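You operate a simulated robot arm through the tools that you are given. There is no shell and no other tool.

You run a simulated robot arm. Do the job below in one go: nothing can be reset, and whatever is moved stays where it is left.

JOB
Eject the drive, pull it out, switch the laptop off and shut its lid.
Fine: EJECT before the drive moves; stand the drive on the mat; each key once. Set down upright: what you pick out.
Where things are to end (x, y in the base frame): red dock drive within 60 mm of [480, 220].

The check looks at the end state, three seconds after you hand in, the way a careful person would. Anything else that was tipped, shoved, dropped, spilled or broken makes it a failure. Lids that push on must go on centred and level and be pressed home; caps that screw on are set level and turned clockwise until they are tight.

ROBOT AND FRAMES
A 6-joint arm with a two-finger parallel gripper on a trunk, on a base that moves. Base frame: it is fixed to the floor where the robot stands at the start and does not move with it; the origin is under the middle of the robot, x ahead of it, y to its left, z up; the surface under the hand at the start is at about z = 744. Readings come in mm, rad, newtons and seconds.
With the tool pointing down near the work surface it reaches from about 300 to 700 mm from the robot's upright axis, wherever it stands. Its first joint turns from -2.897 to 2.897 rad. Places, roughly: client key of the phone [1000, -300, 800]; cool light key [600, 200, 100]; desk dock copy key [500, 0, 800]; desk dock eject key [500, -100, 800]; down key [300, -300, 700]; edit key of the phone [1000, -300, 900]; first preset key [300, -400, 700]; folio stand [700, 0, 800]; grey light key [600, 100, 100]; hold key of the phone [900, -300, 800]; laptop lid [600, -300, 1000]; laptop power key [400, -400, 800]; laptop stand [500, -300, 800]; less light key [500, 100, 100]; link key [1100, -400, 800]; mat on the side desk [600, 100, 700]. Payload 4.1 kg.
The tool frame sits at the grasp point between the pads (the TCP): z along the fingers, y along the line on which they close. The tips reach 23 mm beyond it. The gripper opens to 94 mm. The fingers are 38 mm wide and 10 mm thick; the gripper's body (54 by 96 mm) begins 39 mm behind the TCP.
Orientation is that of the tool frame in the base frame, as a unit quaternion [x, y, z, w]. With the fingers straight down and closing along the base's y, the tool's x points along the base's -x, its y along +y and its z along -z.

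CONTROLS
- The arm moves only by the tool play_rows. Its argument "motion" is a list of rows, each a list of 7 numbers: the closure, from 0 (fully open) to 1 (shut), then the shift along the tool's x, y, z in units of 25 mm (1.0 is 25 mm), then the turn, a rotation vector about the tool's x, y, z in units of 5 degrees (1.0 is 5 degrees). In form: [[fingers, tx, ty, tz, ax, ay, az], ...]. A call has 1 to 20 rows; each row shifts and turns the commanded pose from where the row before left it, along the tool's axes as they then stand. A call with a number of a shift or a turn outside -1 to 1 is refused whole. Rows are played at 5 a second. More than 50 mm and 0.15 rad between two rows, or a gripper value outside its range, and nothing of the call is played. Where a pose cannot be reached the arm comes as near as it can. A force on the tool above 40 N (or 10 N above the force at the start of the call, whichever is more), or a blocked arm, ends the call early, and 0.2 s more pass. The fingers move at their own pace (about 45 mm/s each) and stop on an object; they squeeze with about 27 N. The grip force told is the motor's: it shows also when the fingers shut on nothing. Time passes only in rows, and 0.2 s behind the last, so rows that do not move let the fingers close. The reply holds the time, the measured pose of the TCP, the force on the tool along the base axes, the opening and the grip force, in the units named above and with some noise, with the torque about the TCP (base axes, N m) and any sound that the robot's microphone picked up.
- Cameras (640 x 400 px; columns grow to the right, rows downward): "scene" is now at [5.9, 157.7, 1546.1]; the picture's right is [-0.18, -0.98, 0.00], its down [-0.66, 0.12, -0.74] and it looks along [0.73, -0.14, -0.67] (base axes); focal length 289 px, centre (320, 200). "wrist" rides on the gripper at [86, 16, -74] in the tool frame; the picture's right is [-0.18, 0.98, 0.00], its down [-0.58, -0.11, -0.81] and it looks along [-0.79, -0.15, 0.59] (tool axes); focal length 243 px, centre (320, 200). There is no depth. A picture from a camera that has moved, and an enlarged one, comes with that camera's place and axes in the base frame and with its lens. The place of the scene camera against the robot may be out by one fixed shift of up to 25 mm in any direction.
- capture(camera): a new picture of that camera. It takes no simulated time.
- lift_body(by): slides the trunk up (or, below 0, down) by that many mm; the arm and the scene camera ride with it, the base frame stays. It gives what a move gives, with no picture.
- drive_base(legs): drives the robot by 1 to 6 legs, each [ahead, turn to the left] in mm and rad, along the robot's own axes; the way and the turn of a leg run together, so that a leg with both is an arc; at most 1500 mm and 3.142 rad a leg. The arm and the cameras ride along, it lands a little off, and it stops where it bumps. It gives what a move gives.
- head_to(pan, tilt): turns the head with the scene camera to pan (to the left, within 2.705 rad either way) and tilt (down, from -0.506 to 1.204), counted from straight ahead of the robot. It gives what a move gives.
- zoom(camera, box): a new picture of the part [left, top, right, bottom] of that camera's present view, enlarged. It takes no simulated time.
- close_job(): hands the job in; it is judged then, once.

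Places have to be worked out from the pictures, the camera data and where the tool is seen. Open the gripper and draw the arm clear of the work before you hand the job in, unless the task says otherwise.

The tools are called after ">>>" as a command line: name --pt "numbers of a row" for each row, then --argument value for the rest, lists and objects as JSON in quotes. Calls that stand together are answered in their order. play_rows: Moves the arm, as the interface text tells. Its arguments: {"type":"object","properties":{"motion":{"type":"array","items":{"type":"array","items":{"type":"number"}}}},"required":["motion"]} The other tools are called the same way: lift_body (by) moves the trunk up or down; drive_base (legs) drives the base; head_to (pan, tilt) turns the head that bears the scene camera; capture (camera) takes a picture; zoom (camera, box) takes an enlarged picture of a part of a camera's view; close_job () hands the job in.

At the start:

```text
clock: 0.0
tool_pos: [394.6, -33.8, 1267.4]
tool_rot: [0.0, 1.0, 0.001, 0.0]
wrist_force: [0.7, 0.1, 0.5]
moment: [0.02, 0.02, -0.01]
grip_width: 94.0
finger_force: 0.1
trunk travel left (down, up): [-500.0, 90.0]
robot x, y, heading: [-0.0, -2.8, -0.001]
head pan, tilt (commanded): [-0.185, 0.731]
```

scene: 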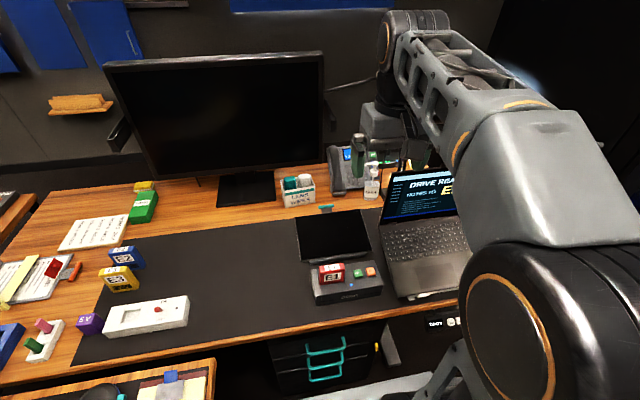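
wrist: 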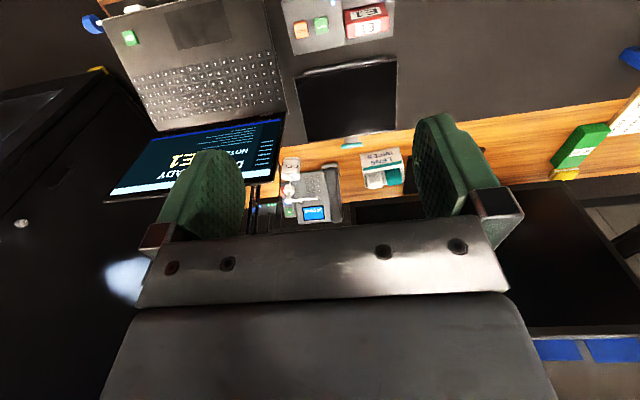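

The scene shows the dock with a red drive, the laptop to its right, and the screen says "DRIVE READY ... NOTES TO E..". I'll zoom in on the dock and laptop from both cameras before moving.

>>> zoom --camera "scene" --box '[280, 160, 480, 320]'

>>> zoom --camera "wrist" --box '[80, 0, 400, 200]'

>>> zoom --camera "scene" --box '[0, 180, 240, 400]'

```text
2.50 times, centred on (380, 240) of scene
camera zoom: at [5.9, 157.7, 1546.1], right [-0.18, -0.98, 0.0], down [-0.66, 0.12, -0.74], along [0.73, -0.14, -0.67], focal length 722 px, centre (170, 100)
```

zoom: 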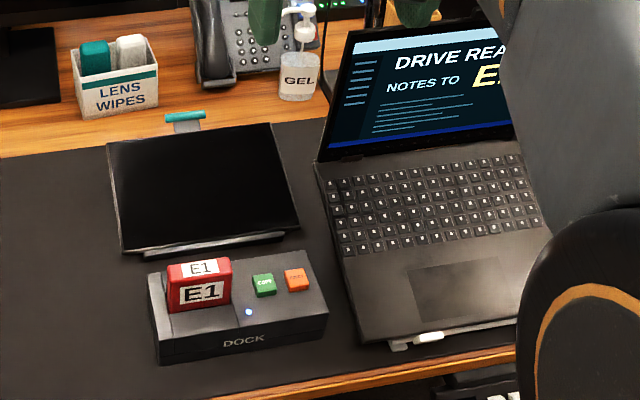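

```text
2.00 times, centred on (240, 100) of wrist
camera zoom: at [308.7, -19.4, 1341.4], right [0.18, 0.98, 0.0], down [0.58, -0.11, 0.81], along [0.79, -0.15, -0.59], focal length 485 px, centre (480, 400)
```

zoom: 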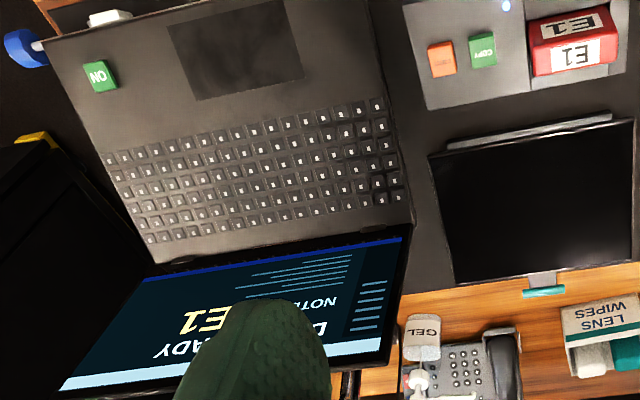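

```text
1.82 times, centred on (120, 290) of scene
camera zoom: at [5.9, 157.7, 1546.1], right [-0.18, -0.98, 0.0], down [-0.66, 0.12, -0.74], along [0.73, -0.14, -0.67], focal length 525 px, centre (684, 36)
```

zoom: 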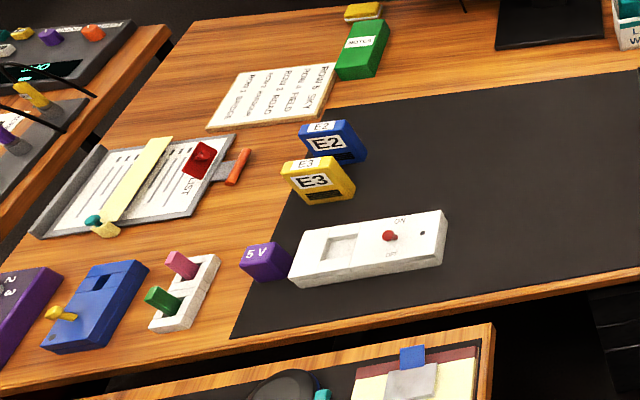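

Dock keys look to be near (481,-90) for EJECT and (481,-49) for COPY, the drive near (485,30), and the laptop power key near (435,-425). I'll swing the arm to the left so the head camera gets an unobstructed view of the laptop.

>>> play_rows --pt "0 0 1 0 0 0 0" --pt "0 0 1 0 0 0 0" --pt "0 0 1 0 0 0 0" --pt "0 0 1 0 0 0 0" --pt "0 0 1 0 0 0 0" --pt "0 0 1 0 0 0 0" --pt "0 0 1 0 0 0 0" --pt "0 0 1 0 0 0 0" --pt "0 0 1 0 0 0 0" --pt "0 0 1 0 0 0 0" --pt "0 0 1 0 0 0 0" --pt "0 0 1 0 0 0 0"

>>> head_to --pan -0.6 --tilt 0.75

>>> capture --camera "scene"

>>> capture --camera "wrist"

```text
clock: 2.6
tool_pos: [394.0, 266.3, 1266.3]
tool_rot: [0.0, 1.0, 0.0, 0.0]
wrist_force: [0.1, -0.6, 0.7]
moment: [0.02, 0.0, 0.0]
grip_width: 93.9
finger_force: 0.1
trunk travel left (down, up): [-500.0, 90.0]
robot x, y, heading: [-0.5, 2.1, 0.0]
head pan, tilt (commanded): [-0.185, 0.731]
```

```text
clock: 3.5
tool_pos: [395.4, 264.1, 1266.9]
tool_rot: [0.0, 1.0, 0.0, 0.0]
wrist_force: [-0.5, 0.3, -0.2]
moment: [0.01, -0.01, -0.03]
grip_width: 93.8
finger_force: 0.2
trunk travel left (down, up): [-500.0, 90.0]
robot x, y, heading: [-0.9, -3.0, 0.0]
head pan, tilt (commanded): [-0.6, 0.75]
```

```text
taken
camera scene: at [-7.9, 126.5, 1544.5], right [-0.56, -0.83, 0.0], down [-0.56, 0.38, -0.73], along [0.6, -0.41, -0.68], focal length 289 px, centre (320, 200)
```

scene: 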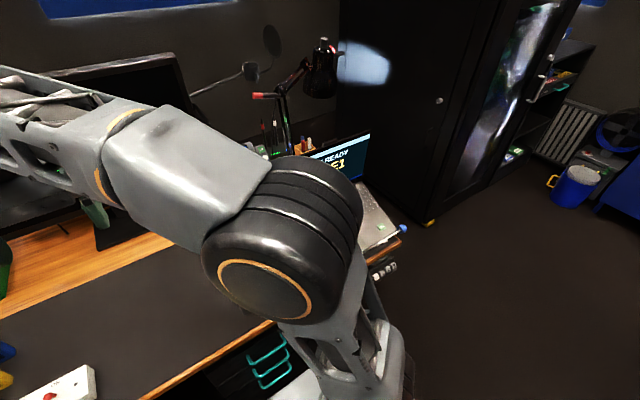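

```text
taken
camera wrist: at [308.3, 280.3, 1340.5], right [0.18, 0.98, 0.0], down [0.58, -0.11, 0.81], along [0.79, -0.15, -0.59], focal length 243 px, centre (320, 200)
```

wrist: 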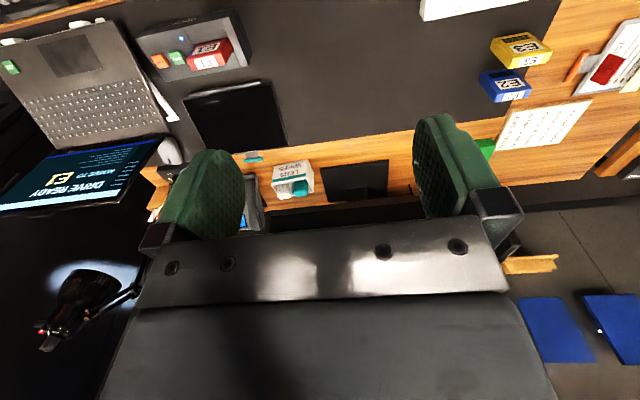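

The laptop sits near the right end of the desk with a cabinet beyond, and a desk lamp stands behind it (head around (885,-492,1170)). I'll carry the arm over to the laptop's front at the present height for a close wrist view.

>>> play_rows --pt "0 0.3 -1 0 0 0 0" --pt "0 0.3 -1 0 0 0 0" --pt "0 0.3 -1 0 0 0 0" --pt "0 0.3 -1 0 0 0 0" --pt "0 0.3 -1 0 0 0 0" --pt "0 0.3 -1 0 0 0 0" --pt "0 0.3 -1 0 0 0 0" --pt "0 0.3 -1 0 0 0 0" --pt "0 0 -1 0 0 0 0" --pt "0 0 -1 0 0 0 0" --pt "0 0 -1 0 0 0 0" --pt "0 0 -1 0 0 0 0" --pt "0 0 -1 0 0 0 0" --pt "0 0 -1 0 0 0 0" --pt "0 0 -1 0 0 0 0" --pt "0 0 -1 0 0 0 0" --pt "0 0 -1 0 0 0 0" --pt "0 0 -1 0 0 0 0" --pt "0 0 -1 0 0 0 0" --pt "0 0 -1 0 0 0 0"

>>> capture --camera "wrist"

>>> capture --camera "scene"

```text
clock: 7.7
tool_pos: [335.2, -235.6, 1266.5]
tool_rot: [0.0, 1.0, 0.0, 0.0]
wrist_force: [-0.4, -0.9, 0.5]
moment: [-0.01, 0.0, 0.01]
grip_width: 94.0
finger_force: 0.0
trunk travel left (down, up): [-500.0, 90.0]
robot x, y, heading: [1.3, -2.5, -0.003]
head pan, tilt (commanded): [-0.6, 0.75]
```

```text
taken
camera wrist: at [248.8, -219.7, 1340.6], right [0.18, 0.98, 0.0], down [0.58, -0.11, 0.81], along [0.79, -0.15, -0.59], focal length 243 px, centre (320, 200)
```

wrist: 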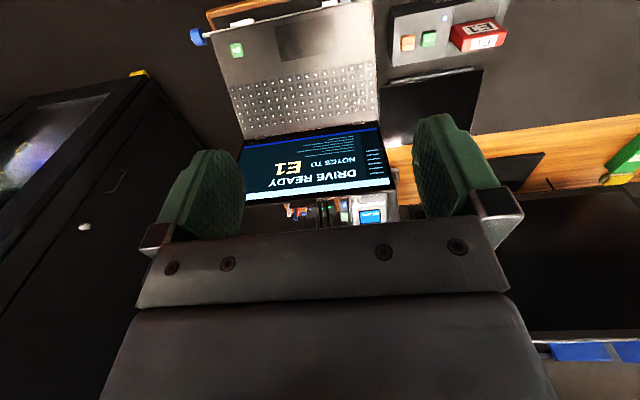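

```text
taken
camera scene: at [-7.8, 125.9, 1544.6], right [-0.57, -0.82, 0.0], down [-0.56, 0.39, -0.73], along [0.6, -0.41, -0.68], focal length 289 px, centre (320, 200)
```

scene: 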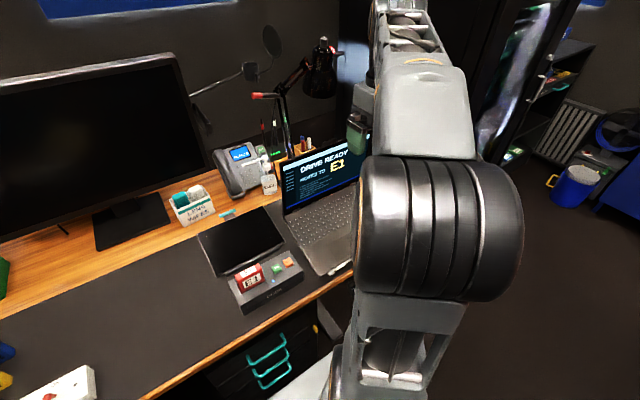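

I'll enlarge both views to read laptop geometry: hinge, lid top edge, power key and anything close to the laptop.

>>> zoom --camera "wrist" --box '[180, 0, 420, 150]'

>>> zoom --camera "wrist" --box '[220, 100, 420, 225]'

>>> zoom --camera "scene" --box '[200, 110, 360, 320]'

```text
2.67 times, centred on (300, 75) of wrist
camera zoom: at [248.8, -219.7, 1340.6], right [0.18, 0.98, 0.0], down [0.58, -0.11, 0.81], along [0.79, -0.15, -0.59], focal length 647 px, centre (373, 533)
```

zoom: 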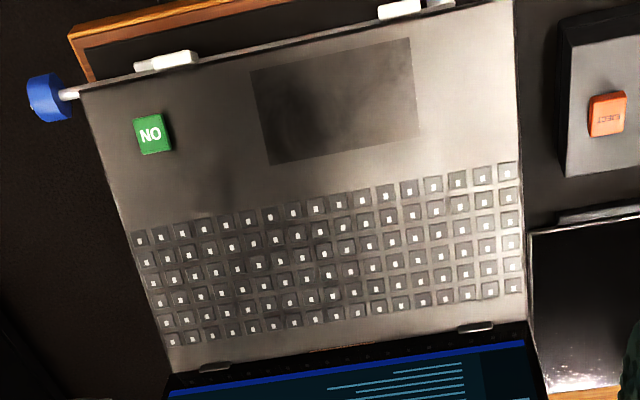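

```text
3.20 times, centred on (320, 162) of wrist
camera zoom: at [248.8, -219.7, 1340.6], right [0.18, 0.98, 0.0], down [0.58, -0.11, 0.81], along [0.79, -0.15, -0.59], focal length 776 px, centre (320, 320)
```

zoom: 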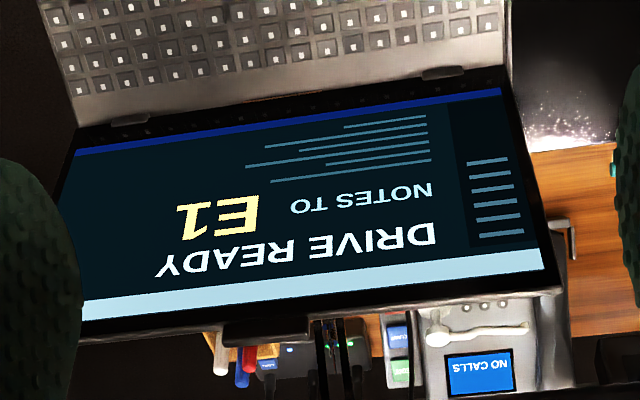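

```text
1.90 times, centred on (280, 215) of scene
camera zoom: at [-7.8, 125.9, 1544.6], right [-0.57, -0.82, 0.0], down [-0.56, 0.39, -0.73], along [0.6, -0.41, -0.68], focal length 550 px, centre (396, 171)
```

zoom: 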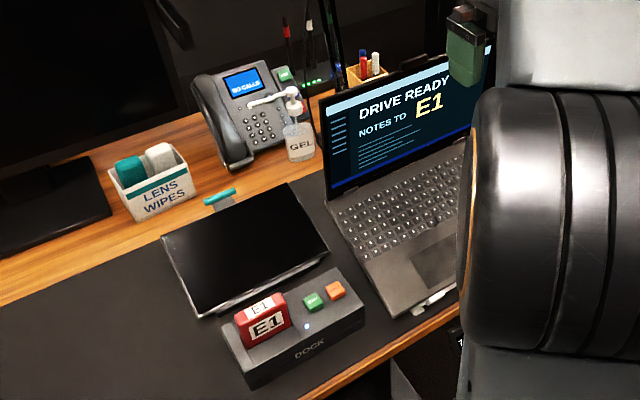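

Triangulating: EJECT key top ≈ (477,-88,814); the laptop lies on a sloped stand (front ≈ z785, hinge ≈ (610, z860)), lid nearly upright with its top edge ≈ (597, z1072). I'll go down above the dock with fingers open for a close measurement.

>>> play_rows --pt "0 -0.457 0.49 1 0 0 0" --pt "0 -0.457 0.49 1 0 0 0" --pt "0 -0.457 0.49 1 0 0 0" --pt "0 -0.457 0.49 1 0 0 0" --pt "0 -0.457 0.49 1 0 0 0" --pt "0 -0.457 0.49 1 0 0 0" --pt "0 -0.457 0.49 1 0 0 0" --pt "0 -0.457 0.49 1 0 0 0" --pt "0 -0.457 0.49 1 0 0 0" --pt "0 -0.457 0.49 1 0 0 0" --pt "0 -0.457 0.49 1 0 0 0" --pt "0 -0.457 0.49 1 0 0 0"

>>> capture --camera "wrist"

>>> head_to --pan -0.25 --tilt 0.85

>>> capture --camera "scene"

```text
clock: 10.3
tool_pos: [473.3, -86.2, 967.7]
tool_rot: [0.0, 1.0, 0.0, 0.0]
wrist_force: [-0.3, 0.3, -0.1]
moment: [0.01, -0.01, 0.01]
grip_width: 94.2
finger_force: 0.1
trunk travel left (down, up): [-500.0, 90.0]
robot x, y, heading: [1.3, 3.6, 0.002]
head pan, tilt (commanded): [-0.6, 0.75]
```

```text
taken
camera wrist: at [386.1, -71.8, 1042.2], right [0.18, 0.98, 0.0], down [0.58, -0.11, 0.81], along [0.79, -0.15, -0.59], focal length 243 px, centre (320, 200)
```

wrist: 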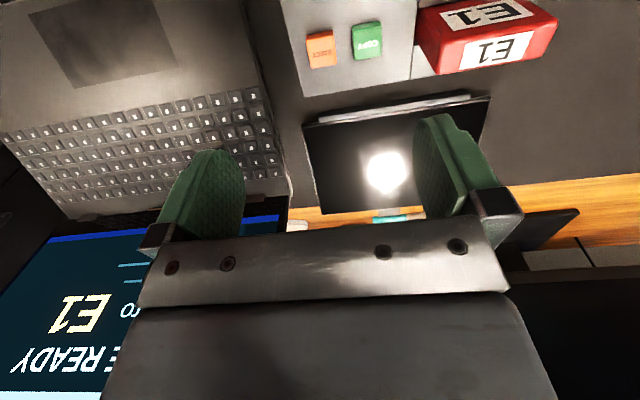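

```text
clock: 11.1
tool_pos: [472.1, -88.0, 967.6]
tool_rot: [0.0, 1.0, 0.0, -0.001]
wrist_force: [1.0, -0.3, -0.5]
moment: [0.01, 0.01, 0.0]
grip_width: 94.0
finger_force: 0.1
trunk travel left (down, up): [-500.0, 90.0]
robot x, y, heading: [-3.3, -1.3, 0.003]
head pan, tilt (commanded): [-0.25, 0.85]
```

```text
taken
camera scene: at [-0.5, 153.8, 1536.5], right [-0.25, -0.97, 0.0], down [-0.73, 0.19, -0.66], along [0.64, -0.16, -0.75], focal length 289 px, centre (320, 200)
```

scene: 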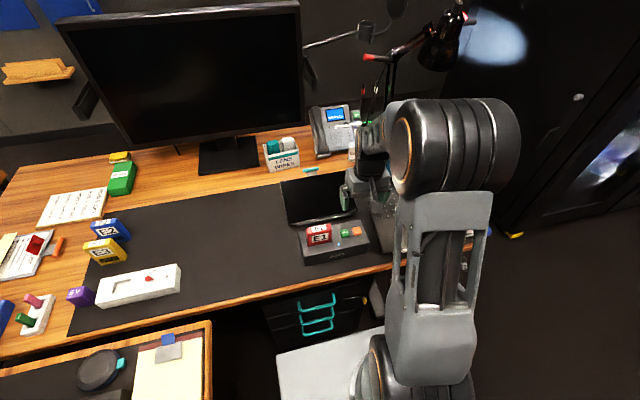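

EJECT projects straight below the TCP at about (476,-88). I'll enlarge the dock to read the key labels and the drive's orientation.

>>> zoom --camera "wrist" --box '[240, 0, 600, 130]'

>>> zoom --camera "scene" --box '[270, 190, 400, 280]'

```text
1.78 times, centred on (420, 65) of wrist
camera zoom: at [385.8, -72.2, 1042.8], right [0.18, 0.98, 0.0], down [0.58, -0.11, 0.81], along [0.79, -0.15, -0.59], focal length 431 px, centre (142, 440)
```

zoom: 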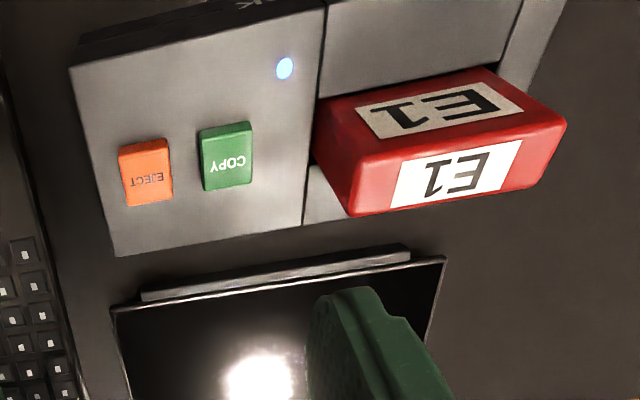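

```text
4.44 times, centred on (335, 235) of scene
camera zoom: at [-0.5, 153.8, 1536.5], right [-0.25, -0.97, 0.0], down [-0.73, 0.19, -0.66], along [0.64, -0.16, -0.75], focal length 1283 px, centre (253, 44)
```

zoom: 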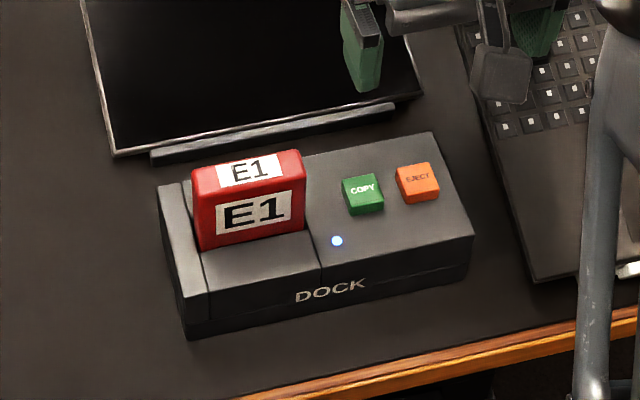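

The drive stands in the dock with thickness ≈25 mm along x (474–499), width ≈77 mm along y (0–77), top at z≈847; EJECT is about (478,-88) with its top at z≈805–814. I'll shut the fingers, centre over EJECT and descend to just above it.

>>> play_rows --pt "1 -0.2 -0.04 0 0 0 0" --pt "1 0 0 0 0 0 0" --pt "1 0 0 0 0 0 0" --pt "1 0 0 0 0 0 0" --pt "1 0 0 0 0 0 0" --pt "1 0 0 0 0 0 0" --pt "1 0 0 1 0 0 0" --pt "1 0 0 1 0 0 0" --pt "1 0 0 1 0 0 0" --pt "1 0 0 0.8 0 0 0"

>>> capture --camera "wrist"

>>> zoom --camera "scene" --box '[270, 190, 400, 280]'

```text
clock: 13.3
tool_pos: [475.6, -89.9, 869.8]
tool_rot: [0.0, 1.0, 0.0, 0.001]
wrist_force: [-0.6, -0.2, 0.4]
moment: [0.0, 0.0, -0.04]
grip_width: 0.1
finger_force: 26.7
trunk travel left (down, up): [-500.0, 90.0]
robot x, y, heading: [-0.8, -0.1, -0.001]
head pan, tilt (commanded): [-0.25, 0.85]
```

```text
taken
camera wrist: at [389.4, -73.6, 944.8], right [0.18, 0.98, 0.0], down [0.58, -0.11, 0.81], along [0.79, -0.15, -0.59], focal length 243 px, centre (320, 200)
```

wrist: 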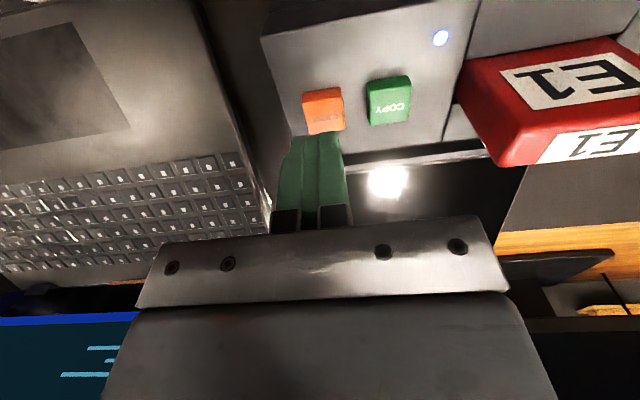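

```text
4.44 times, centred on (335, 235) of scene
camera zoom: at [-0.4, 153.8, 1536.6], right [-0.25, -0.97, 0.0], down [-0.73, 0.19, -0.66], along [0.64, -0.16, -0.75], focal length 1283 px, centre (253, 44)
```

zoom: 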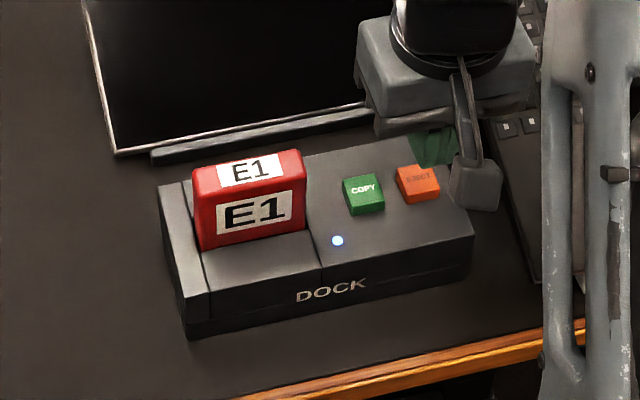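

The key at (479.6,-88.8) lies straight under the closed tips, clear of COPY. I'll go down to ~10 mm above, then proceed in small steps watching force and sound.

>>> play_rows --pt "1 -0.1 0.03 1 0 0 0" --pt "1 0 0 0 0 0 0"

>>> capture --camera "wrist"

```text
clock: 13.9
tool_pos: [479.1, -88.3, 845.2]
tool_rot: [0.0, 1.0, 0.001, 0.001]
wrist_force: [0.3, 0.9, 0.1]
moment: [-0.03, 0.03, 0.01]
grip_width: 0.0
finger_force: 27.1
trunk travel left (down, up): [-500.0, 90.0]
robot x, y, heading: [0.2, 0.3, 0.002]
head pan, tilt (commanded): [-0.25, 0.85]
```

```text
taken
camera wrist: at [392.3, -72.6, 919.9], right [0.18, 0.98, 0.0], down [0.58, -0.11, 0.81], along [0.79, -0.15, -0.59], focal length 243 px, centre (320, 200)
```

wrist: 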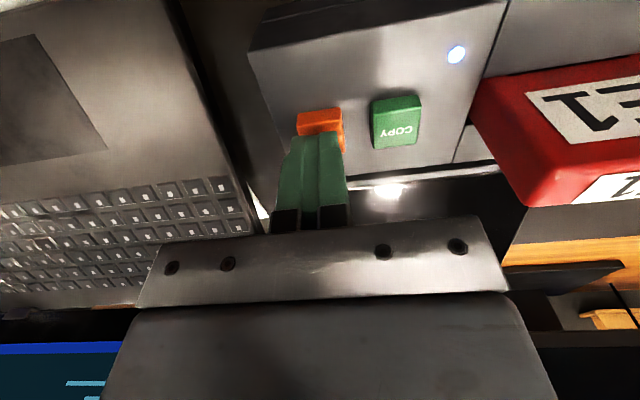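

The tips are just above EJECT. Now stepping down 2 mm per row, a few rows at a time.

>>> play_rows --pt "1 0 0 0.1 0 0 0" --pt "1 0 0 0.1 0 0 0" --pt "1 0 0 0.1 0 0 0" --pt "1 0 0 0 0 0 0"

```text
clock: 14.9
tool_pos: [480.3, -88.5, 839.5]
tool_rot: [0.0, 1.0, -0.001, 0.0]
wrist_force: [-0.3, -0.5, 0.1]
moment: [-0.01, -0.03, -0.01]
grip_width: 0.0
finger_force: 27.2
trunk travel left (down, up): [-500.0, 90.0]
robot x, y, heading: [-0.0, -2.2, 0.002]
head pan, tilt (commanded): [-0.25, 0.85]
```

No contact yet at tip z≈816; continuing down in small steps.

>>> play_rows --pt "1 0 0 0.1 0 0 0" --pt "1 0 0 0.1 0 0 0" --pt "1 0 0 0 0 0 0"

```text
clock: 15.7
tool_pos: [481.1, -88.1, 834.5]
tool_rot: [0.001, 1.0, -0.001, 0.0]
wrist_force: [-1.5, -0.1, 3.4]
moment: [0.01, 0.04, -0.03]
grip_width: 0.0
finger_force: 26.8
trunk travel left (down, up): [-500.0, 90.0]
robot x, y, heading: [1.4, 1.6, -0.004]
head pan, tilt (commanded): [-0.25, 0.85]
heard: click
```

A click with 3.4 N: EJECT has been pressed once. I'll lift straight up and check the dock's state.

>>> play_rows --pt "1 0 0 -1 0 0 0" --pt "1 0 0 -1 0 0 0" --pt "1 0 0 -1 0 0 0" --pt "0 0 0 -1 0 0 0" --pt "0 0 0 -1 0 0 0" --pt "0 0 0 0 0 0 0" --pt "0 0 0 0 0 0 0"

>>> capture --camera "wrist"

>>> zoom --camera "scene" --box '[270, 190, 400, 280]'

>>> capture --camera "scene"

```text
clock: 17.3
tool_pos: [478.1, -88.3, 959.0]
tool_rot: [0.001, 1.0, 0.0, 0.0]
wrist_force: [0.8, 0.5, -0.1]
moment: [-0.02, 0.0, 0.03]
grip_width: 86.7
finger_force: 0.0
trunk travel left (down, up): [-500.0, 90.0]
robot x, y, heading: [-0.4, 0.3, -0.002]
head pan, tilt (commanded): [-0.25, 0.85]
```

```text
taken
camera wrist: at [392.0, -73.2, 1033.3], right [0.18, 0.98, 0.0], down [0.58, -0.11, 0.81], along [0.79, -0.15, -0.59], focal length 243 px, centre (320, 200)
```

wrist: 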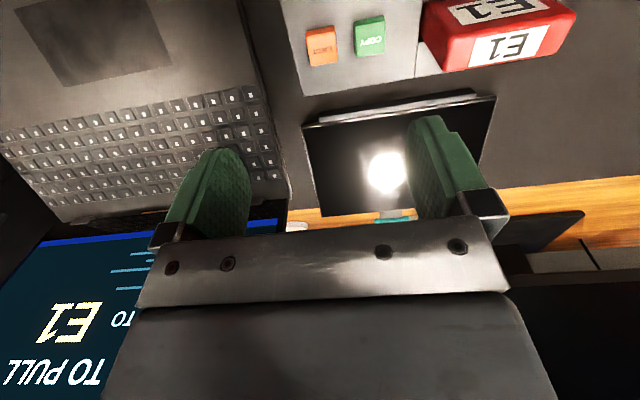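

```text
4.44 times, centred on (335, 235) of scene
camera zoom: at [-0.4, 153.8, 1536.5], right [-0.25, -0.97, 0.0], down [-0.73, 0.19, -0.66], along [0.64, -0.16, -0.75], focal length 1283 px, centre (253, 44)
```

zoom: 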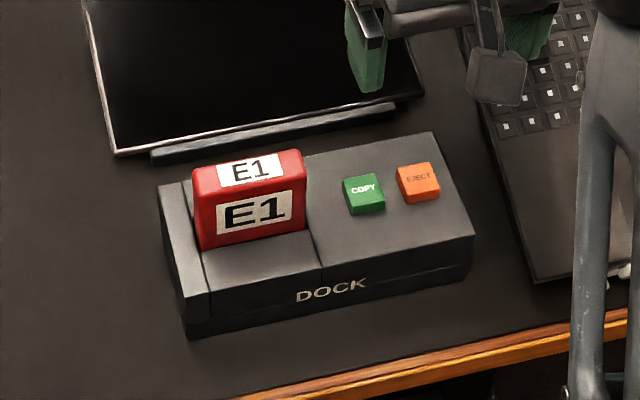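

```text
taken
camera scene: at [-0.4, 153.8, 1536.5], right [-0.25, -0.97, 0.0], down [-0.73, 0.19, -0.66], along [0.64, -0.16, -0.75], focal length 289 px, centre (320, 200)
```

scene: 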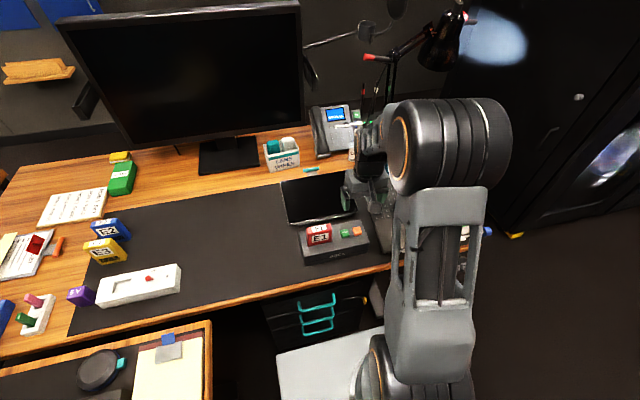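

The dock LED has gone out and the laptop screen changed to "...TO PULL E1". I'll move above the drive at this height and turn the tool 90° so the fingers close along x and the wrist camera looks toward the laptop.

>>> play_rows --pt "0 0 0 -1 0 0 0" --pt "0 0 0 -1 0 0 0" --pt "0 -0.06 1 0 0 0 0" --pt "0 -0.06 1 0 0 0 0" --pt "0 -0.06 1 0 0 0 0" --pt "0 -0.06 1 0 0 0 0" --pt "0 -0.06 1 0 0 0 0"

>>> play_rows --pt "0 0 0 0 0 0 1" --pt "0 0 0 0 0 0 1" --pt "0 0 0 0 0 0 1" --pt "0 0 0 0 0 0 1" --pt "0 0 0 0 0 0 1" --pt "0 0 0 0 0 0 1" --pt "0 0 0 0 0 0 1" --pt "0 0 0 0 0 0 1" --pt "0 0 0 0 0 0 1" --pt "0 0 0 0 0 0 1" --pt "0 0 0 0 0 0 1" --pt "0 0 0 0 0 0 1" --pt "0 0 0 0 0 0 1" --pt "0 0 0 0 0 0 1" --pt "0 0 0 0 0 0 1" --pt "0 0 0 0 0 0 1" --pt "0 0 0 0 0 0 1" --pt "0 0 0 0 0 0 1"

>>> capture --camera "wrist"

>>> capture --camera "scene"

```text
clock: 18.9
tool_pos: [486.8, 34.8, 1008.9]
tool_rot: [0.0, 1.0, 0.0, 0.0]
wrist_force: [0.7, 0.1, -0.1]
moment: [-0.02, 0.01, -0.02]
grip_width: 93.9
finger_force: 0.1
trunk travel left (down, up): [-500.0, 90.0]
robot x, y, heading: [1.0, -1.5, -0.003]
head pan, tilt (commanded): [-0.25, 0.85]
```

```text
clock: 22.7
tool_pos: [487.7, 36.9, 1009.2]
tool_rot: [0.707, 0.707, 0.0, 0.0]
wrist_force: [-0.3, -0.4, -0.7]
moment: [0.01, -0.01, 0.02]
grip_width: 94.2
finger_force: 0.1
trunk travel left (down, up): [-500.0, 90.0]
robot x, y, heading: [-2.6, -0.9, 0.002]
head pan, tilt (commanded): [-0.25, 0.85]
```

```text
taken
camera wrist: at [503.4, 122.1, 1083.7], right [0.98, -0.19, 0.0], down [-0.11, -0.58, 0.81], along [-0.15, -0.79, -0.59], focal length 243 px, centre (320, 200)
```

wrist: 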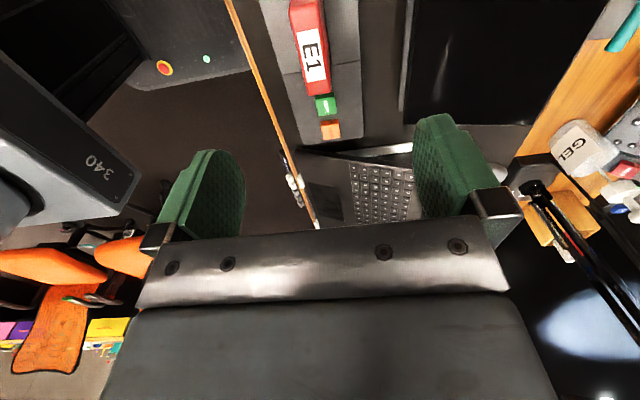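

```text
taken
camera scene: at [-0.5, 153.9, 1536.5], right [-0.25, -0.97, 0.0], down [-0.73, 0.19, -0.66], along [0.64, -0.16, -0.75], focal length 289 px, centre (320, 200)
```

scene: 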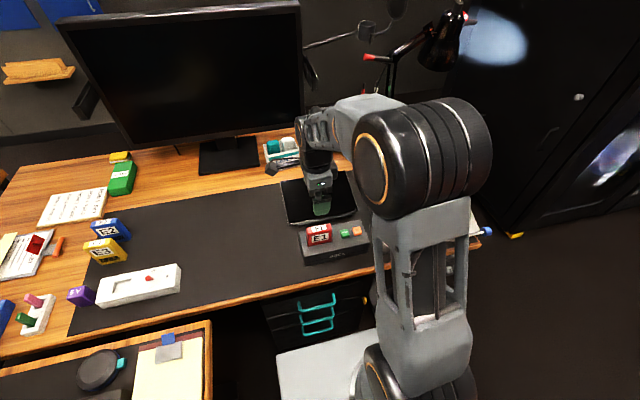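

I'll enlarge the drive in this side-on wrist view and check the laptop from the scene camera where possible.

>>> zoom --camera "wrist" --box '[230, 0, 420, 160]'

>>> zoom --camera "scene" --box '[270, 180, 400, 280]'

```text
2.50 times, centred on (325, 80) of wrist
camera zoom: at [503.4, 122.1, 1083.7], right [0.98, -0.19, 0.0], down [-0.11, -0.58, 0.81], along [-0.15, -0.79, -0.59], focal length 606 px, centre (308, 500)
```

zoom: 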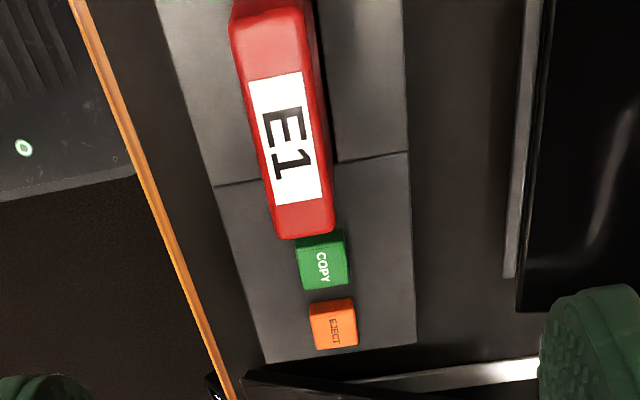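

```text
4.00 times, centred on (335, 230) of scene
camera zoom: at [-0.5, 153.9, 1536.5], right [-0.25, -0.97, 0.0], down [-0.73, 0.19, -0.66], along [0.64, -0.16, -0.75], focal length 1155 px, centre (260, 80)
```

zoom: 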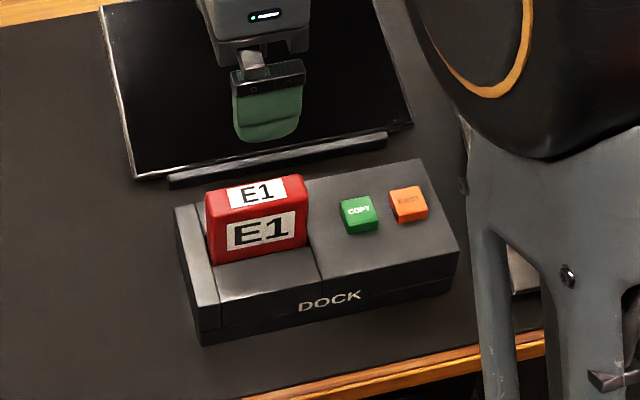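

With two wrist views the drive's top is at z≈860, x 468–490, y −4…67 (centre ≈ (479.5, 31)), dock top ≈ z795. Before pulling I want to read the laptop's message in full, so I'll back up and turn the wrist camera to the screen.

>>> play_rows --pt "0 -1 -0.6 -1 0 0 0" --pt "0 -1 -0.6 -1 0 0 0" --pt "0 -1 -0.6 -1 0 0 0" --pt "0 -1 -0.6 -1 0 0 0" --pt "0 -1 -0.6 -1 0 0 0" --pt "0 -1 -0.6 -1 0 0 0" --pt "0 0 0 0 0 0 -1" --pt "0 0 0 0 0 0 -1" --pt "0 0 0 0 0 0 -1" --pt "0 0 0 0 0 0 -1" --pt "0 0 0 0 0 0 -1" --pt "0 0 0 0 0 0 -1" --pt "0 0 0 0 0 0 -1" --pt "0 0 0 0 0 0 -1" --pt "0 0 0 0 0 0 -1" --pt "0 0 0 0 0 0 -1" --pt "0 0 0 0 0 0 -1" --pt "0 0 0 0 0 0 -1"

>>> capture --camera "wrist"

>>> zoom --camera "wrist" --box '[200, 60, 440, 220]'

```text
clock: 26.5
tool_pos: [396.4, -113.0, 1160.2]
tool_rot: [0.258, 0.966, 0.0, 0.001]
wrist_force: [-0.3, 0.1, 0.2]
moment: [0.02, 0.0, 0.0]
grip_width: 94.1
finger_force: 0.0
trunk travel left (down, up): [-500.0, 90.0]
robot x, y, heading: [-1.1, -3.3, 0.003]
head pan, tilt (commanded): [-0.25, 0.85]
```

```text
taken
camera wrist: at [329.7, -57.2, 1234.1], right [0.65, 0.76, 0.0], down [0.45, -0.38, 0.81], along [0.61, -0.52, -0.59], focal length 243 px, centre (320, 200)
```

wrist: 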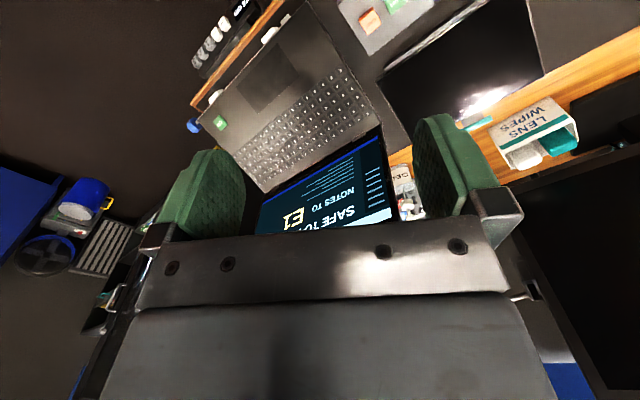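

```text
2.50 times, centred on (320, 140) of wrist
camera zoom: at [329.7, -57.2, 1234.1], right [0.65, 0.76, 0.0], down [0.45, -0.38, 0.81], along [0.61, -0.52, -0.59], focal length 606 px, centre (320, 350)
```

zoom: 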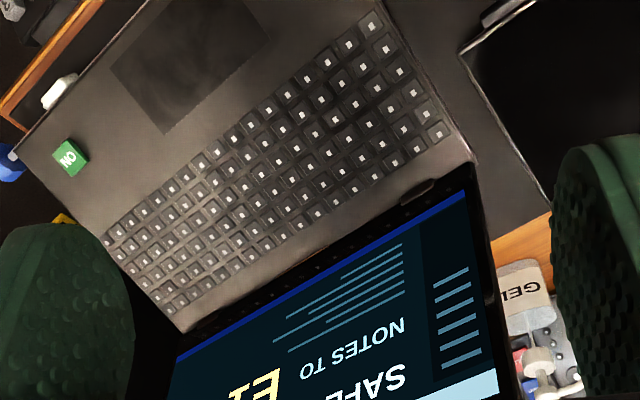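

The screen reads "SAFE TO PULL", so the eject worked. Returning above the drive with the fingers turned to close along x, centring at (479.5, 31).

>>> play_rows --pt "0 0 0 0 0 0 1" --pt "0 0 0 0 0 0 1" --pt "0 0 0 0 0 0 1" --pt "0 0 0 0 0 0 1" --pt "0 0 0 0 0 0 1" --pt "0 0 0 0 0 0 1" --pt "0 0 0 0 0 0 1" --pt "0 0 0 0 0 0 1" --pt "0 0 0 0 0 0 1" --pt "0 0 0 0 0 0 1" --pt "0 0 0 0 0 0 1" --pt "0 0 0 0 0 0 1" --pt "0 0.96 0.553 0 0 0 0" --pt "0 0.96 0.553 0 0 0 0" --pt "0 0.96 0.553 0 0 0 0" --pt "0 0.96 0.553 0 0 0 0" --pt "0 0.96 0.553 0 0 0 0" --pt "0 0.96 0.553 0 0 0 0"

>>> play_rows --pt "0 0 0 1 0 0 0" --pt "0 0 0 1 0 0 0" --pt "0 0 0 1 0 0 0" --pt "0 0 0 1 0 0 0" --pt "0 0 0 1 0 0 0" --pt "0 0 0 1 0 0 0" --pt "0 0 0 1 0 0 0" --pt "0 0 0 1 0 0 0" --pt "0 0 0 1 0 0 0" --pt "0 0 0 0.4 0 0 0"

>>> capture --camera "wrist"

>>> zoom --camera "scene" --box '[270, 170, 400, 280]'

```text
clock: 30.3
tool_pos: [480.7, 31.2, 1158.0]
tool_rot: [0.707, 0.707, -0.001, 0.0]
wrist_force: [0.9, 0.0, -0.3]
moment: [-0.01, 0.02, -0.04]
grip_width: 94.1
finger_force: 0.1
trunk travel left (down, up): [-500.0, 90.0]
robot x, y, heading: [-0.8, -2.8, 0.002]
head pan, tilt (commanded): [-0.25, 0.85]
```

```text
clock: 32.5
tool_pos: [478.7, 28.5, 924.5]
tool_rot: [0.707, 0.707, 0.0, 0.0]
wrist_force: [0.4, 0.7, -0.2]
moment: [0.01, -0.02, -0.03]
grip_width: 94.2
finger_force: 0.1
trunk travel left (down, up): [-500.0, 90.0]
robot x, y, heading: [3.5, -3.4, 0.001]
head pan, tilt (commanded): [-0.25, 0.85]
```

```text
taken
camera wrist: at [495.0, 116.0, 998.8], right [0.98, -0.18, 0.0], down [-0.11, -0.58, 0.81], along [-0.15, -0.79, -0.59], focal length 243 px, centre (320, 200)
```

wrist: 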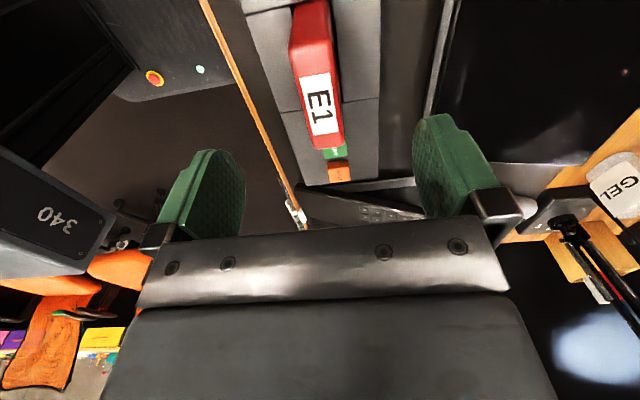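

```text
3.64 times, centred on (335, 225) of scene
camera zoom: at [-0.4, 153.9, 1536.5], right [-0.25, -0.97, 0.0], down [-0.73, 0.19, -0.66], along [0.64, -0.16, -0.75], focal length 1050 px, centre (266, 109)
```

zoom: 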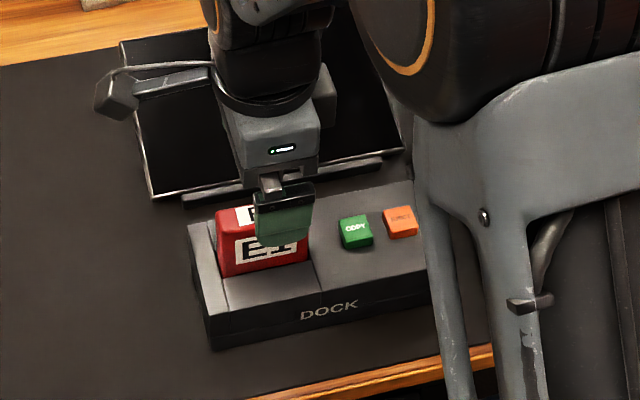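

The drive's top (x 469–491) is centred between the open fingers. Descending to TCP z≈830, about 30 mm below the drive's top.

>>> play_rows --pt "0 0 0.02 1 0 0 0" --pt "0 0 0 1 0 0 0" --pt "0 0 0 1 0 0 0" --pt "0 0 0 0.75 0 0 0" --pt "0 0 0 0 0 0 0"

>>> zoom --camera "scene" --box '[270, 170, 400, 280]'

>>> capture --camera "wrist"

```text
clock: 33.7
tool_pos: [481.1, 29.8, 830.0]
tool_rot: [0.707, 0.707, 0.0, 0.0]
wrist_force: [-0.2, 0.6, -0.2]
moment: [0.03, 0.02, -0.02]
grip_width: 93.8
finger_force: 0.1
trunk travel left (down, up): [-500.0, 90.0]
robot x, y, heading: [-2.9, -0.7, 0.002]
head pan, tilt (commanded): [-0.25, 0.85]
```

```text
3.64 times, centred on (335, 225) of scene
camera zoom: at [-0.4, 153.9, 1536.5], right [-0.25, -0.97, 0.0], down [-0.73, 0.19, -0.66], along [0.64, -0.16, -0.75], focal length 1050 px, centre (266, 109)
```

zoom: 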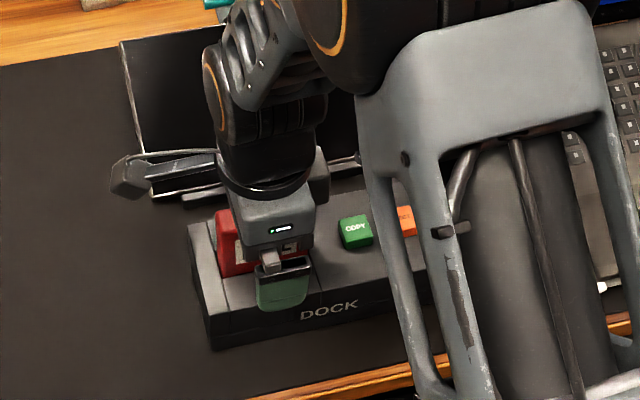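

```text
taken
camera wrist: at [497.3, 115.1, 905.1], right [0.98, -0.18, 0.0], down [-0.11, -0.58, 0.81], along [-0.15, -0.79, -0.59], focal length 243 px, centre (320, 200)
```

wrist: 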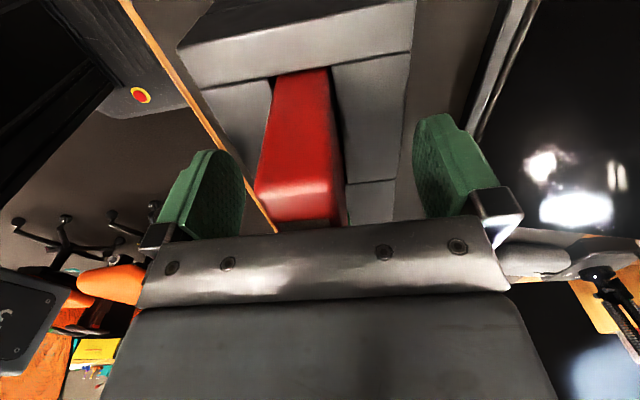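

The drive is between the fingers and the tips are above the dock. Closing on it now.

>>> play_rows --pt "1 0 0 0 0 0 0" --pt "1 0 0 0 0 0 0" --pt "1 0 0 0 0 0 0" --pt "1 0 0 0 0 0 0" --pt "1 0 0 0 0 0 0" --pt "1 0 0 0 0 0 0"

>>> capture --camera "wrist"

```text
clock: 35.1
tool_pos: [481.1, 29.2, 830.6]
tool_rot: [0.708, 0.707, 0.0, 0.0]
wrist_force: [-1.4, -0.4, 0.4]
moment: [0.05, 0.06, -0.1]
grip_width: 23.8
finger_force: 27.7
trunk travel left (down, up): [-500.0, 90.0]
robot x, y, heading: [-2.0, 0.4, 0.008]
head pan, tilt (commanded): [-0.25, 0.85]
```

```text
taken
camera wrist: at [497.0, 115.1, 905.4], right [0.98, -0.18, 0.0], down [-0.11, -0.58, 0.81], along [-0.15, -0.79, -0.59], focal length 243 px, centre (320, 200)
```

wrist: 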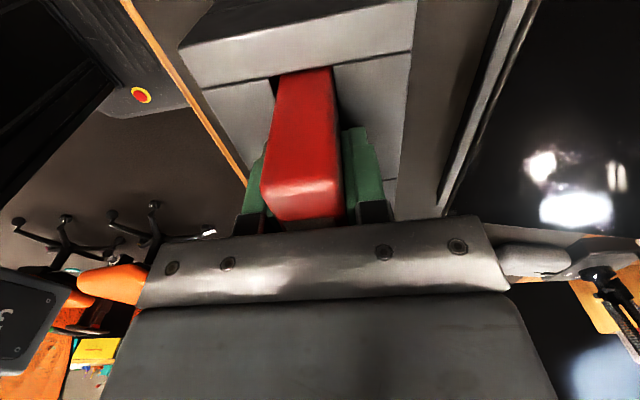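

Gripped at 23.8 mm with little side force. Pulling straight up slowly.

>>> play_rows --pt "1 0 0 -0.2 0 0 0" --pt "1 0 0 -0.2 0 0 0" --pt "1 0 0 -0.4 0 0 0" --pt "1 0 0 -0.4 0 0 0"

>>> capture --camera "wrist"

```text
clock: 36.1
tool_pos: [480.4, 29.7, 860.6]
tool_rot: [0.707, 0.707, 0.0, 0.0]
wrist_force: [-0.2, -0.1, -2.3]
moment: [0.01, -0.02, 0.01]
grip_width: 23.9
finger_force: 27.0
trunk travel left (down, up): [-500.0, 90.0]
robot x, y, heading: [-1.8, 0.0, 0.001]
head pan, tilt (commanded): [-0.25, 0.85]
```

```text
taken
camera wrist: at [496.6, 115.8, 935.5], right [0.98, -0.18, 0.0], down [-0.11, -0.58, 0.81], along [-0.15, -0.79, -0.59], focal length 243 px, centre (320, 200)
```

wrist: 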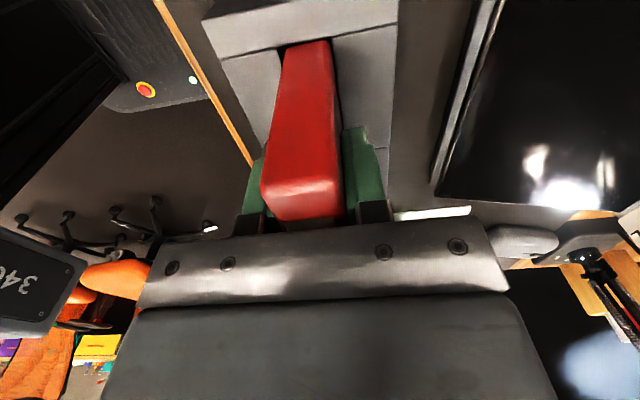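

The drive comes up freely (about 2.3 N weight). Lifting another 100 mm and checking that it's clear of the dock.

>>> play_rows --pt "1 0 0 -1 0 0 0" --pt "1 0 0 -1 0 0 0" --pt "1 0 0 -1 0 0 0" --pt "1 0 0 -1 0 0 0" --pt "1 0 0 -0.5 0 0 0"

>>> capture --camera "wrist"

>>> capture --camera "scene"

>>> zoom --camera "scene" --box '[240, 130, 400, 280]'

```text
clock: 37.3
tool_pos: [479.8, 29.3, 975.2]
tool_rot: [0.707, 0.707, -0.001, 0.0]
wrist_force: [0.0, -0.1, -1.7]
moment: [0.02, -0.01, -0.02]
grip_width: 23.7
finger_force: 26.9
trunk travel left (down, up): [-500.0, 90.0]
robot x, y, heading: [-1.4, 1.4, -0.003]
head pan, tilt (commanded): [-0.25, 0.85]
```

```text
taken
camera wrist: at [496.3, 115.3, 1048.3], right [0.98, -0.18, 0.0], down [-0.11, -0.58, 0.81], along [-0.15, -0.79, -0.59], focal length 243 px, centre (320, 200)
```

wrist: 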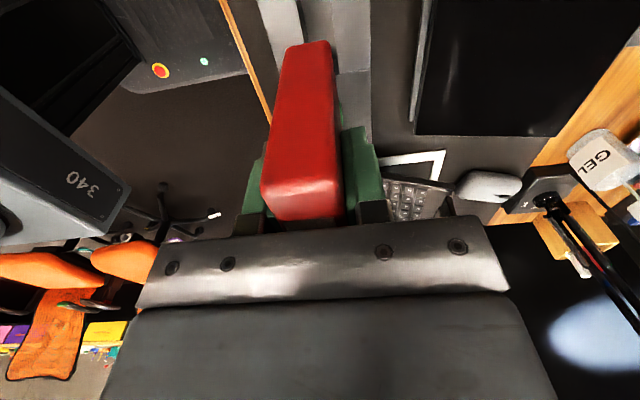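

```text
taken
camera scene: at [-0.6, 153.9, 1536.5], right [-0.25, -0.97, 0.0], down [-0.73, 0.19, -0.66], along [0.64, -0.16, -0.75], focal length 289 px, centre (320, 200)
```

scene: 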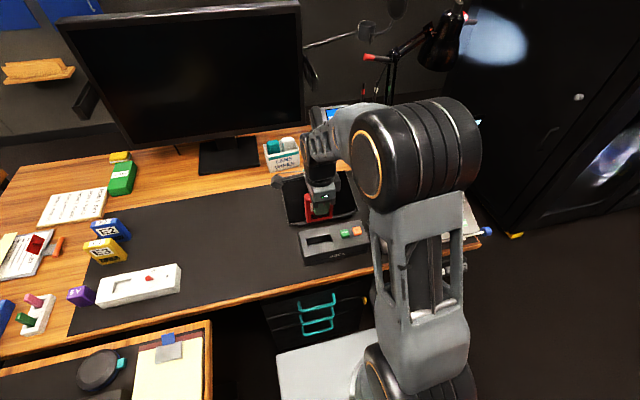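

```text
2.67 times, centred on (320, 205) of scene
camera zoom: at [-0.6, 153.9, 1536.5], right [-0.25, -0.97, 0.0], down [-0.73, 0.19, -0.66], along [0.64, -0.16, -0.75], focal length 770 px, centre (320, 187)
```

zoom: 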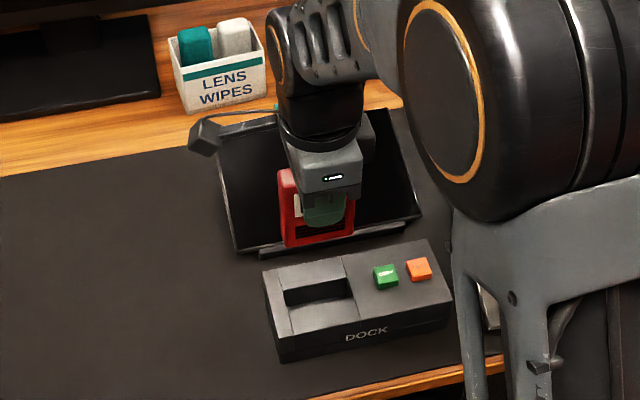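

The drive is out and the slot is empty; its bottom is about 57 mm below the TCP. Moving it to y=220 at this height, then down to just above the mat.

>>> play_rows --pt "1 0.953 0 0 0 0 0" --pt "1 0.953 0 0 0 0 0" --pt "1 0.953 0 0 0 0 0" --pt "1 0.953 0 0 0 0 0" --pt "1 0.953 0 0 0 0 0" --pt "1 0.953 0 0 0 0 0" --pt "1 0.953 0 0 0 0 0" --pt "1 0.953 0 0 0 0 0" --pt "1 0 0 0 0 0 0"

>>> play_rows --pt "1 0 0 1 0 0 0" --pt "1 0 0 1 0 0 0" --pt "1 0 0 1 0 0 0" --pt "1 0 0 1 0 0 0" --pt "1 0 0 1 0 0 0" --pt "1 0 0 1 0 0 0" --pt "1 0 0 0 0 0 0"

>>> capture --camera "wrist"

>>> zoom --camera "scene" --box '[180, 130, 360, 280]'

```text
clock: 39.3
tool_pos: [481.3, 220.4, 971.8]
tool_rot: [0.707, 0.707, 0.0, 0.0]
wrist_force: [0.3, -0.2, -1.5]
moment: [-0.02, -0.01, -0.01]
grip_width: 23.8
finger_force: 27.1
trunk travel left (down, up): [-500.0, 90.0]
robot x, y, heading: [1.2, 1.3, 0.003]
head pan, tilt (commanded): [-0.25, 0.85]
```

```text
clock: 40.9
tool_pos: [479.8, 221.1, 823.1]
tool_rot: [0.707, 0.707, 0.0, 0.001]
wrist_force: [0.7, 0.3, -1.8]
moment: [-0.03, 0.0, -0.01]
grip_width: 23.9
finger_force: 27.1
trunk travel left (down, up): [-500.0, 90.0]
robot x, y, heading: [-0.2, -1.6, 0.004]
head pan, tilt (commanded): [-0.25, 0.85]
```

```text
taken
camera wrist: at [496.5, 306.7, 897.5], right [0.98, -0.18, 0.0], down [-0.11, -0.58, 0.81], along [-0.15, -0.79, -0.59], focal length 243 px, centre (320, 200)
```

wrist: 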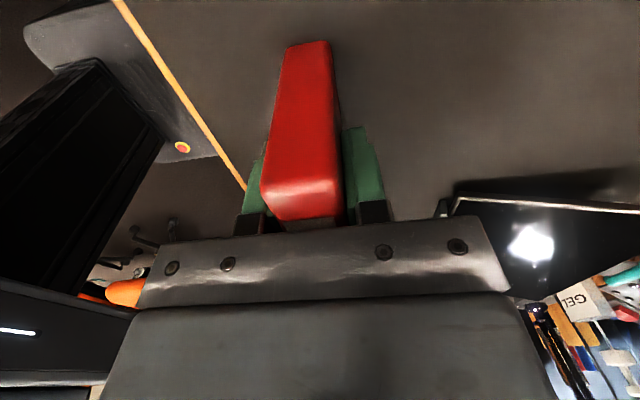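

```text
2.67 times, centred on (270, 205) of scene
camera zoom: at [-0.3, 154.1, 1536.5], right [-0.25, -0.97, 0.0], down [-0.73, 0.19, -0.66], along [0.64, -0.16, -0.75], focal length 770 px, centre (453, 187)
```

zoom: 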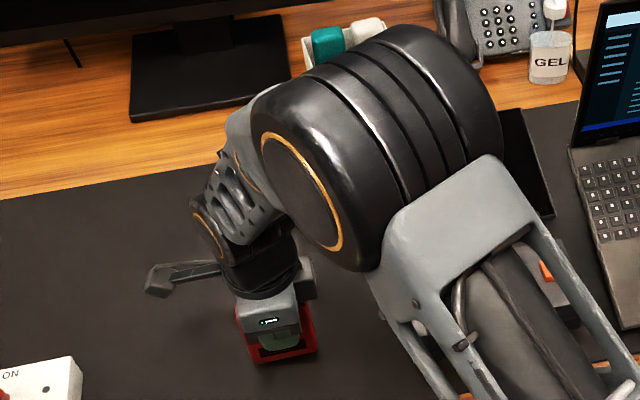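

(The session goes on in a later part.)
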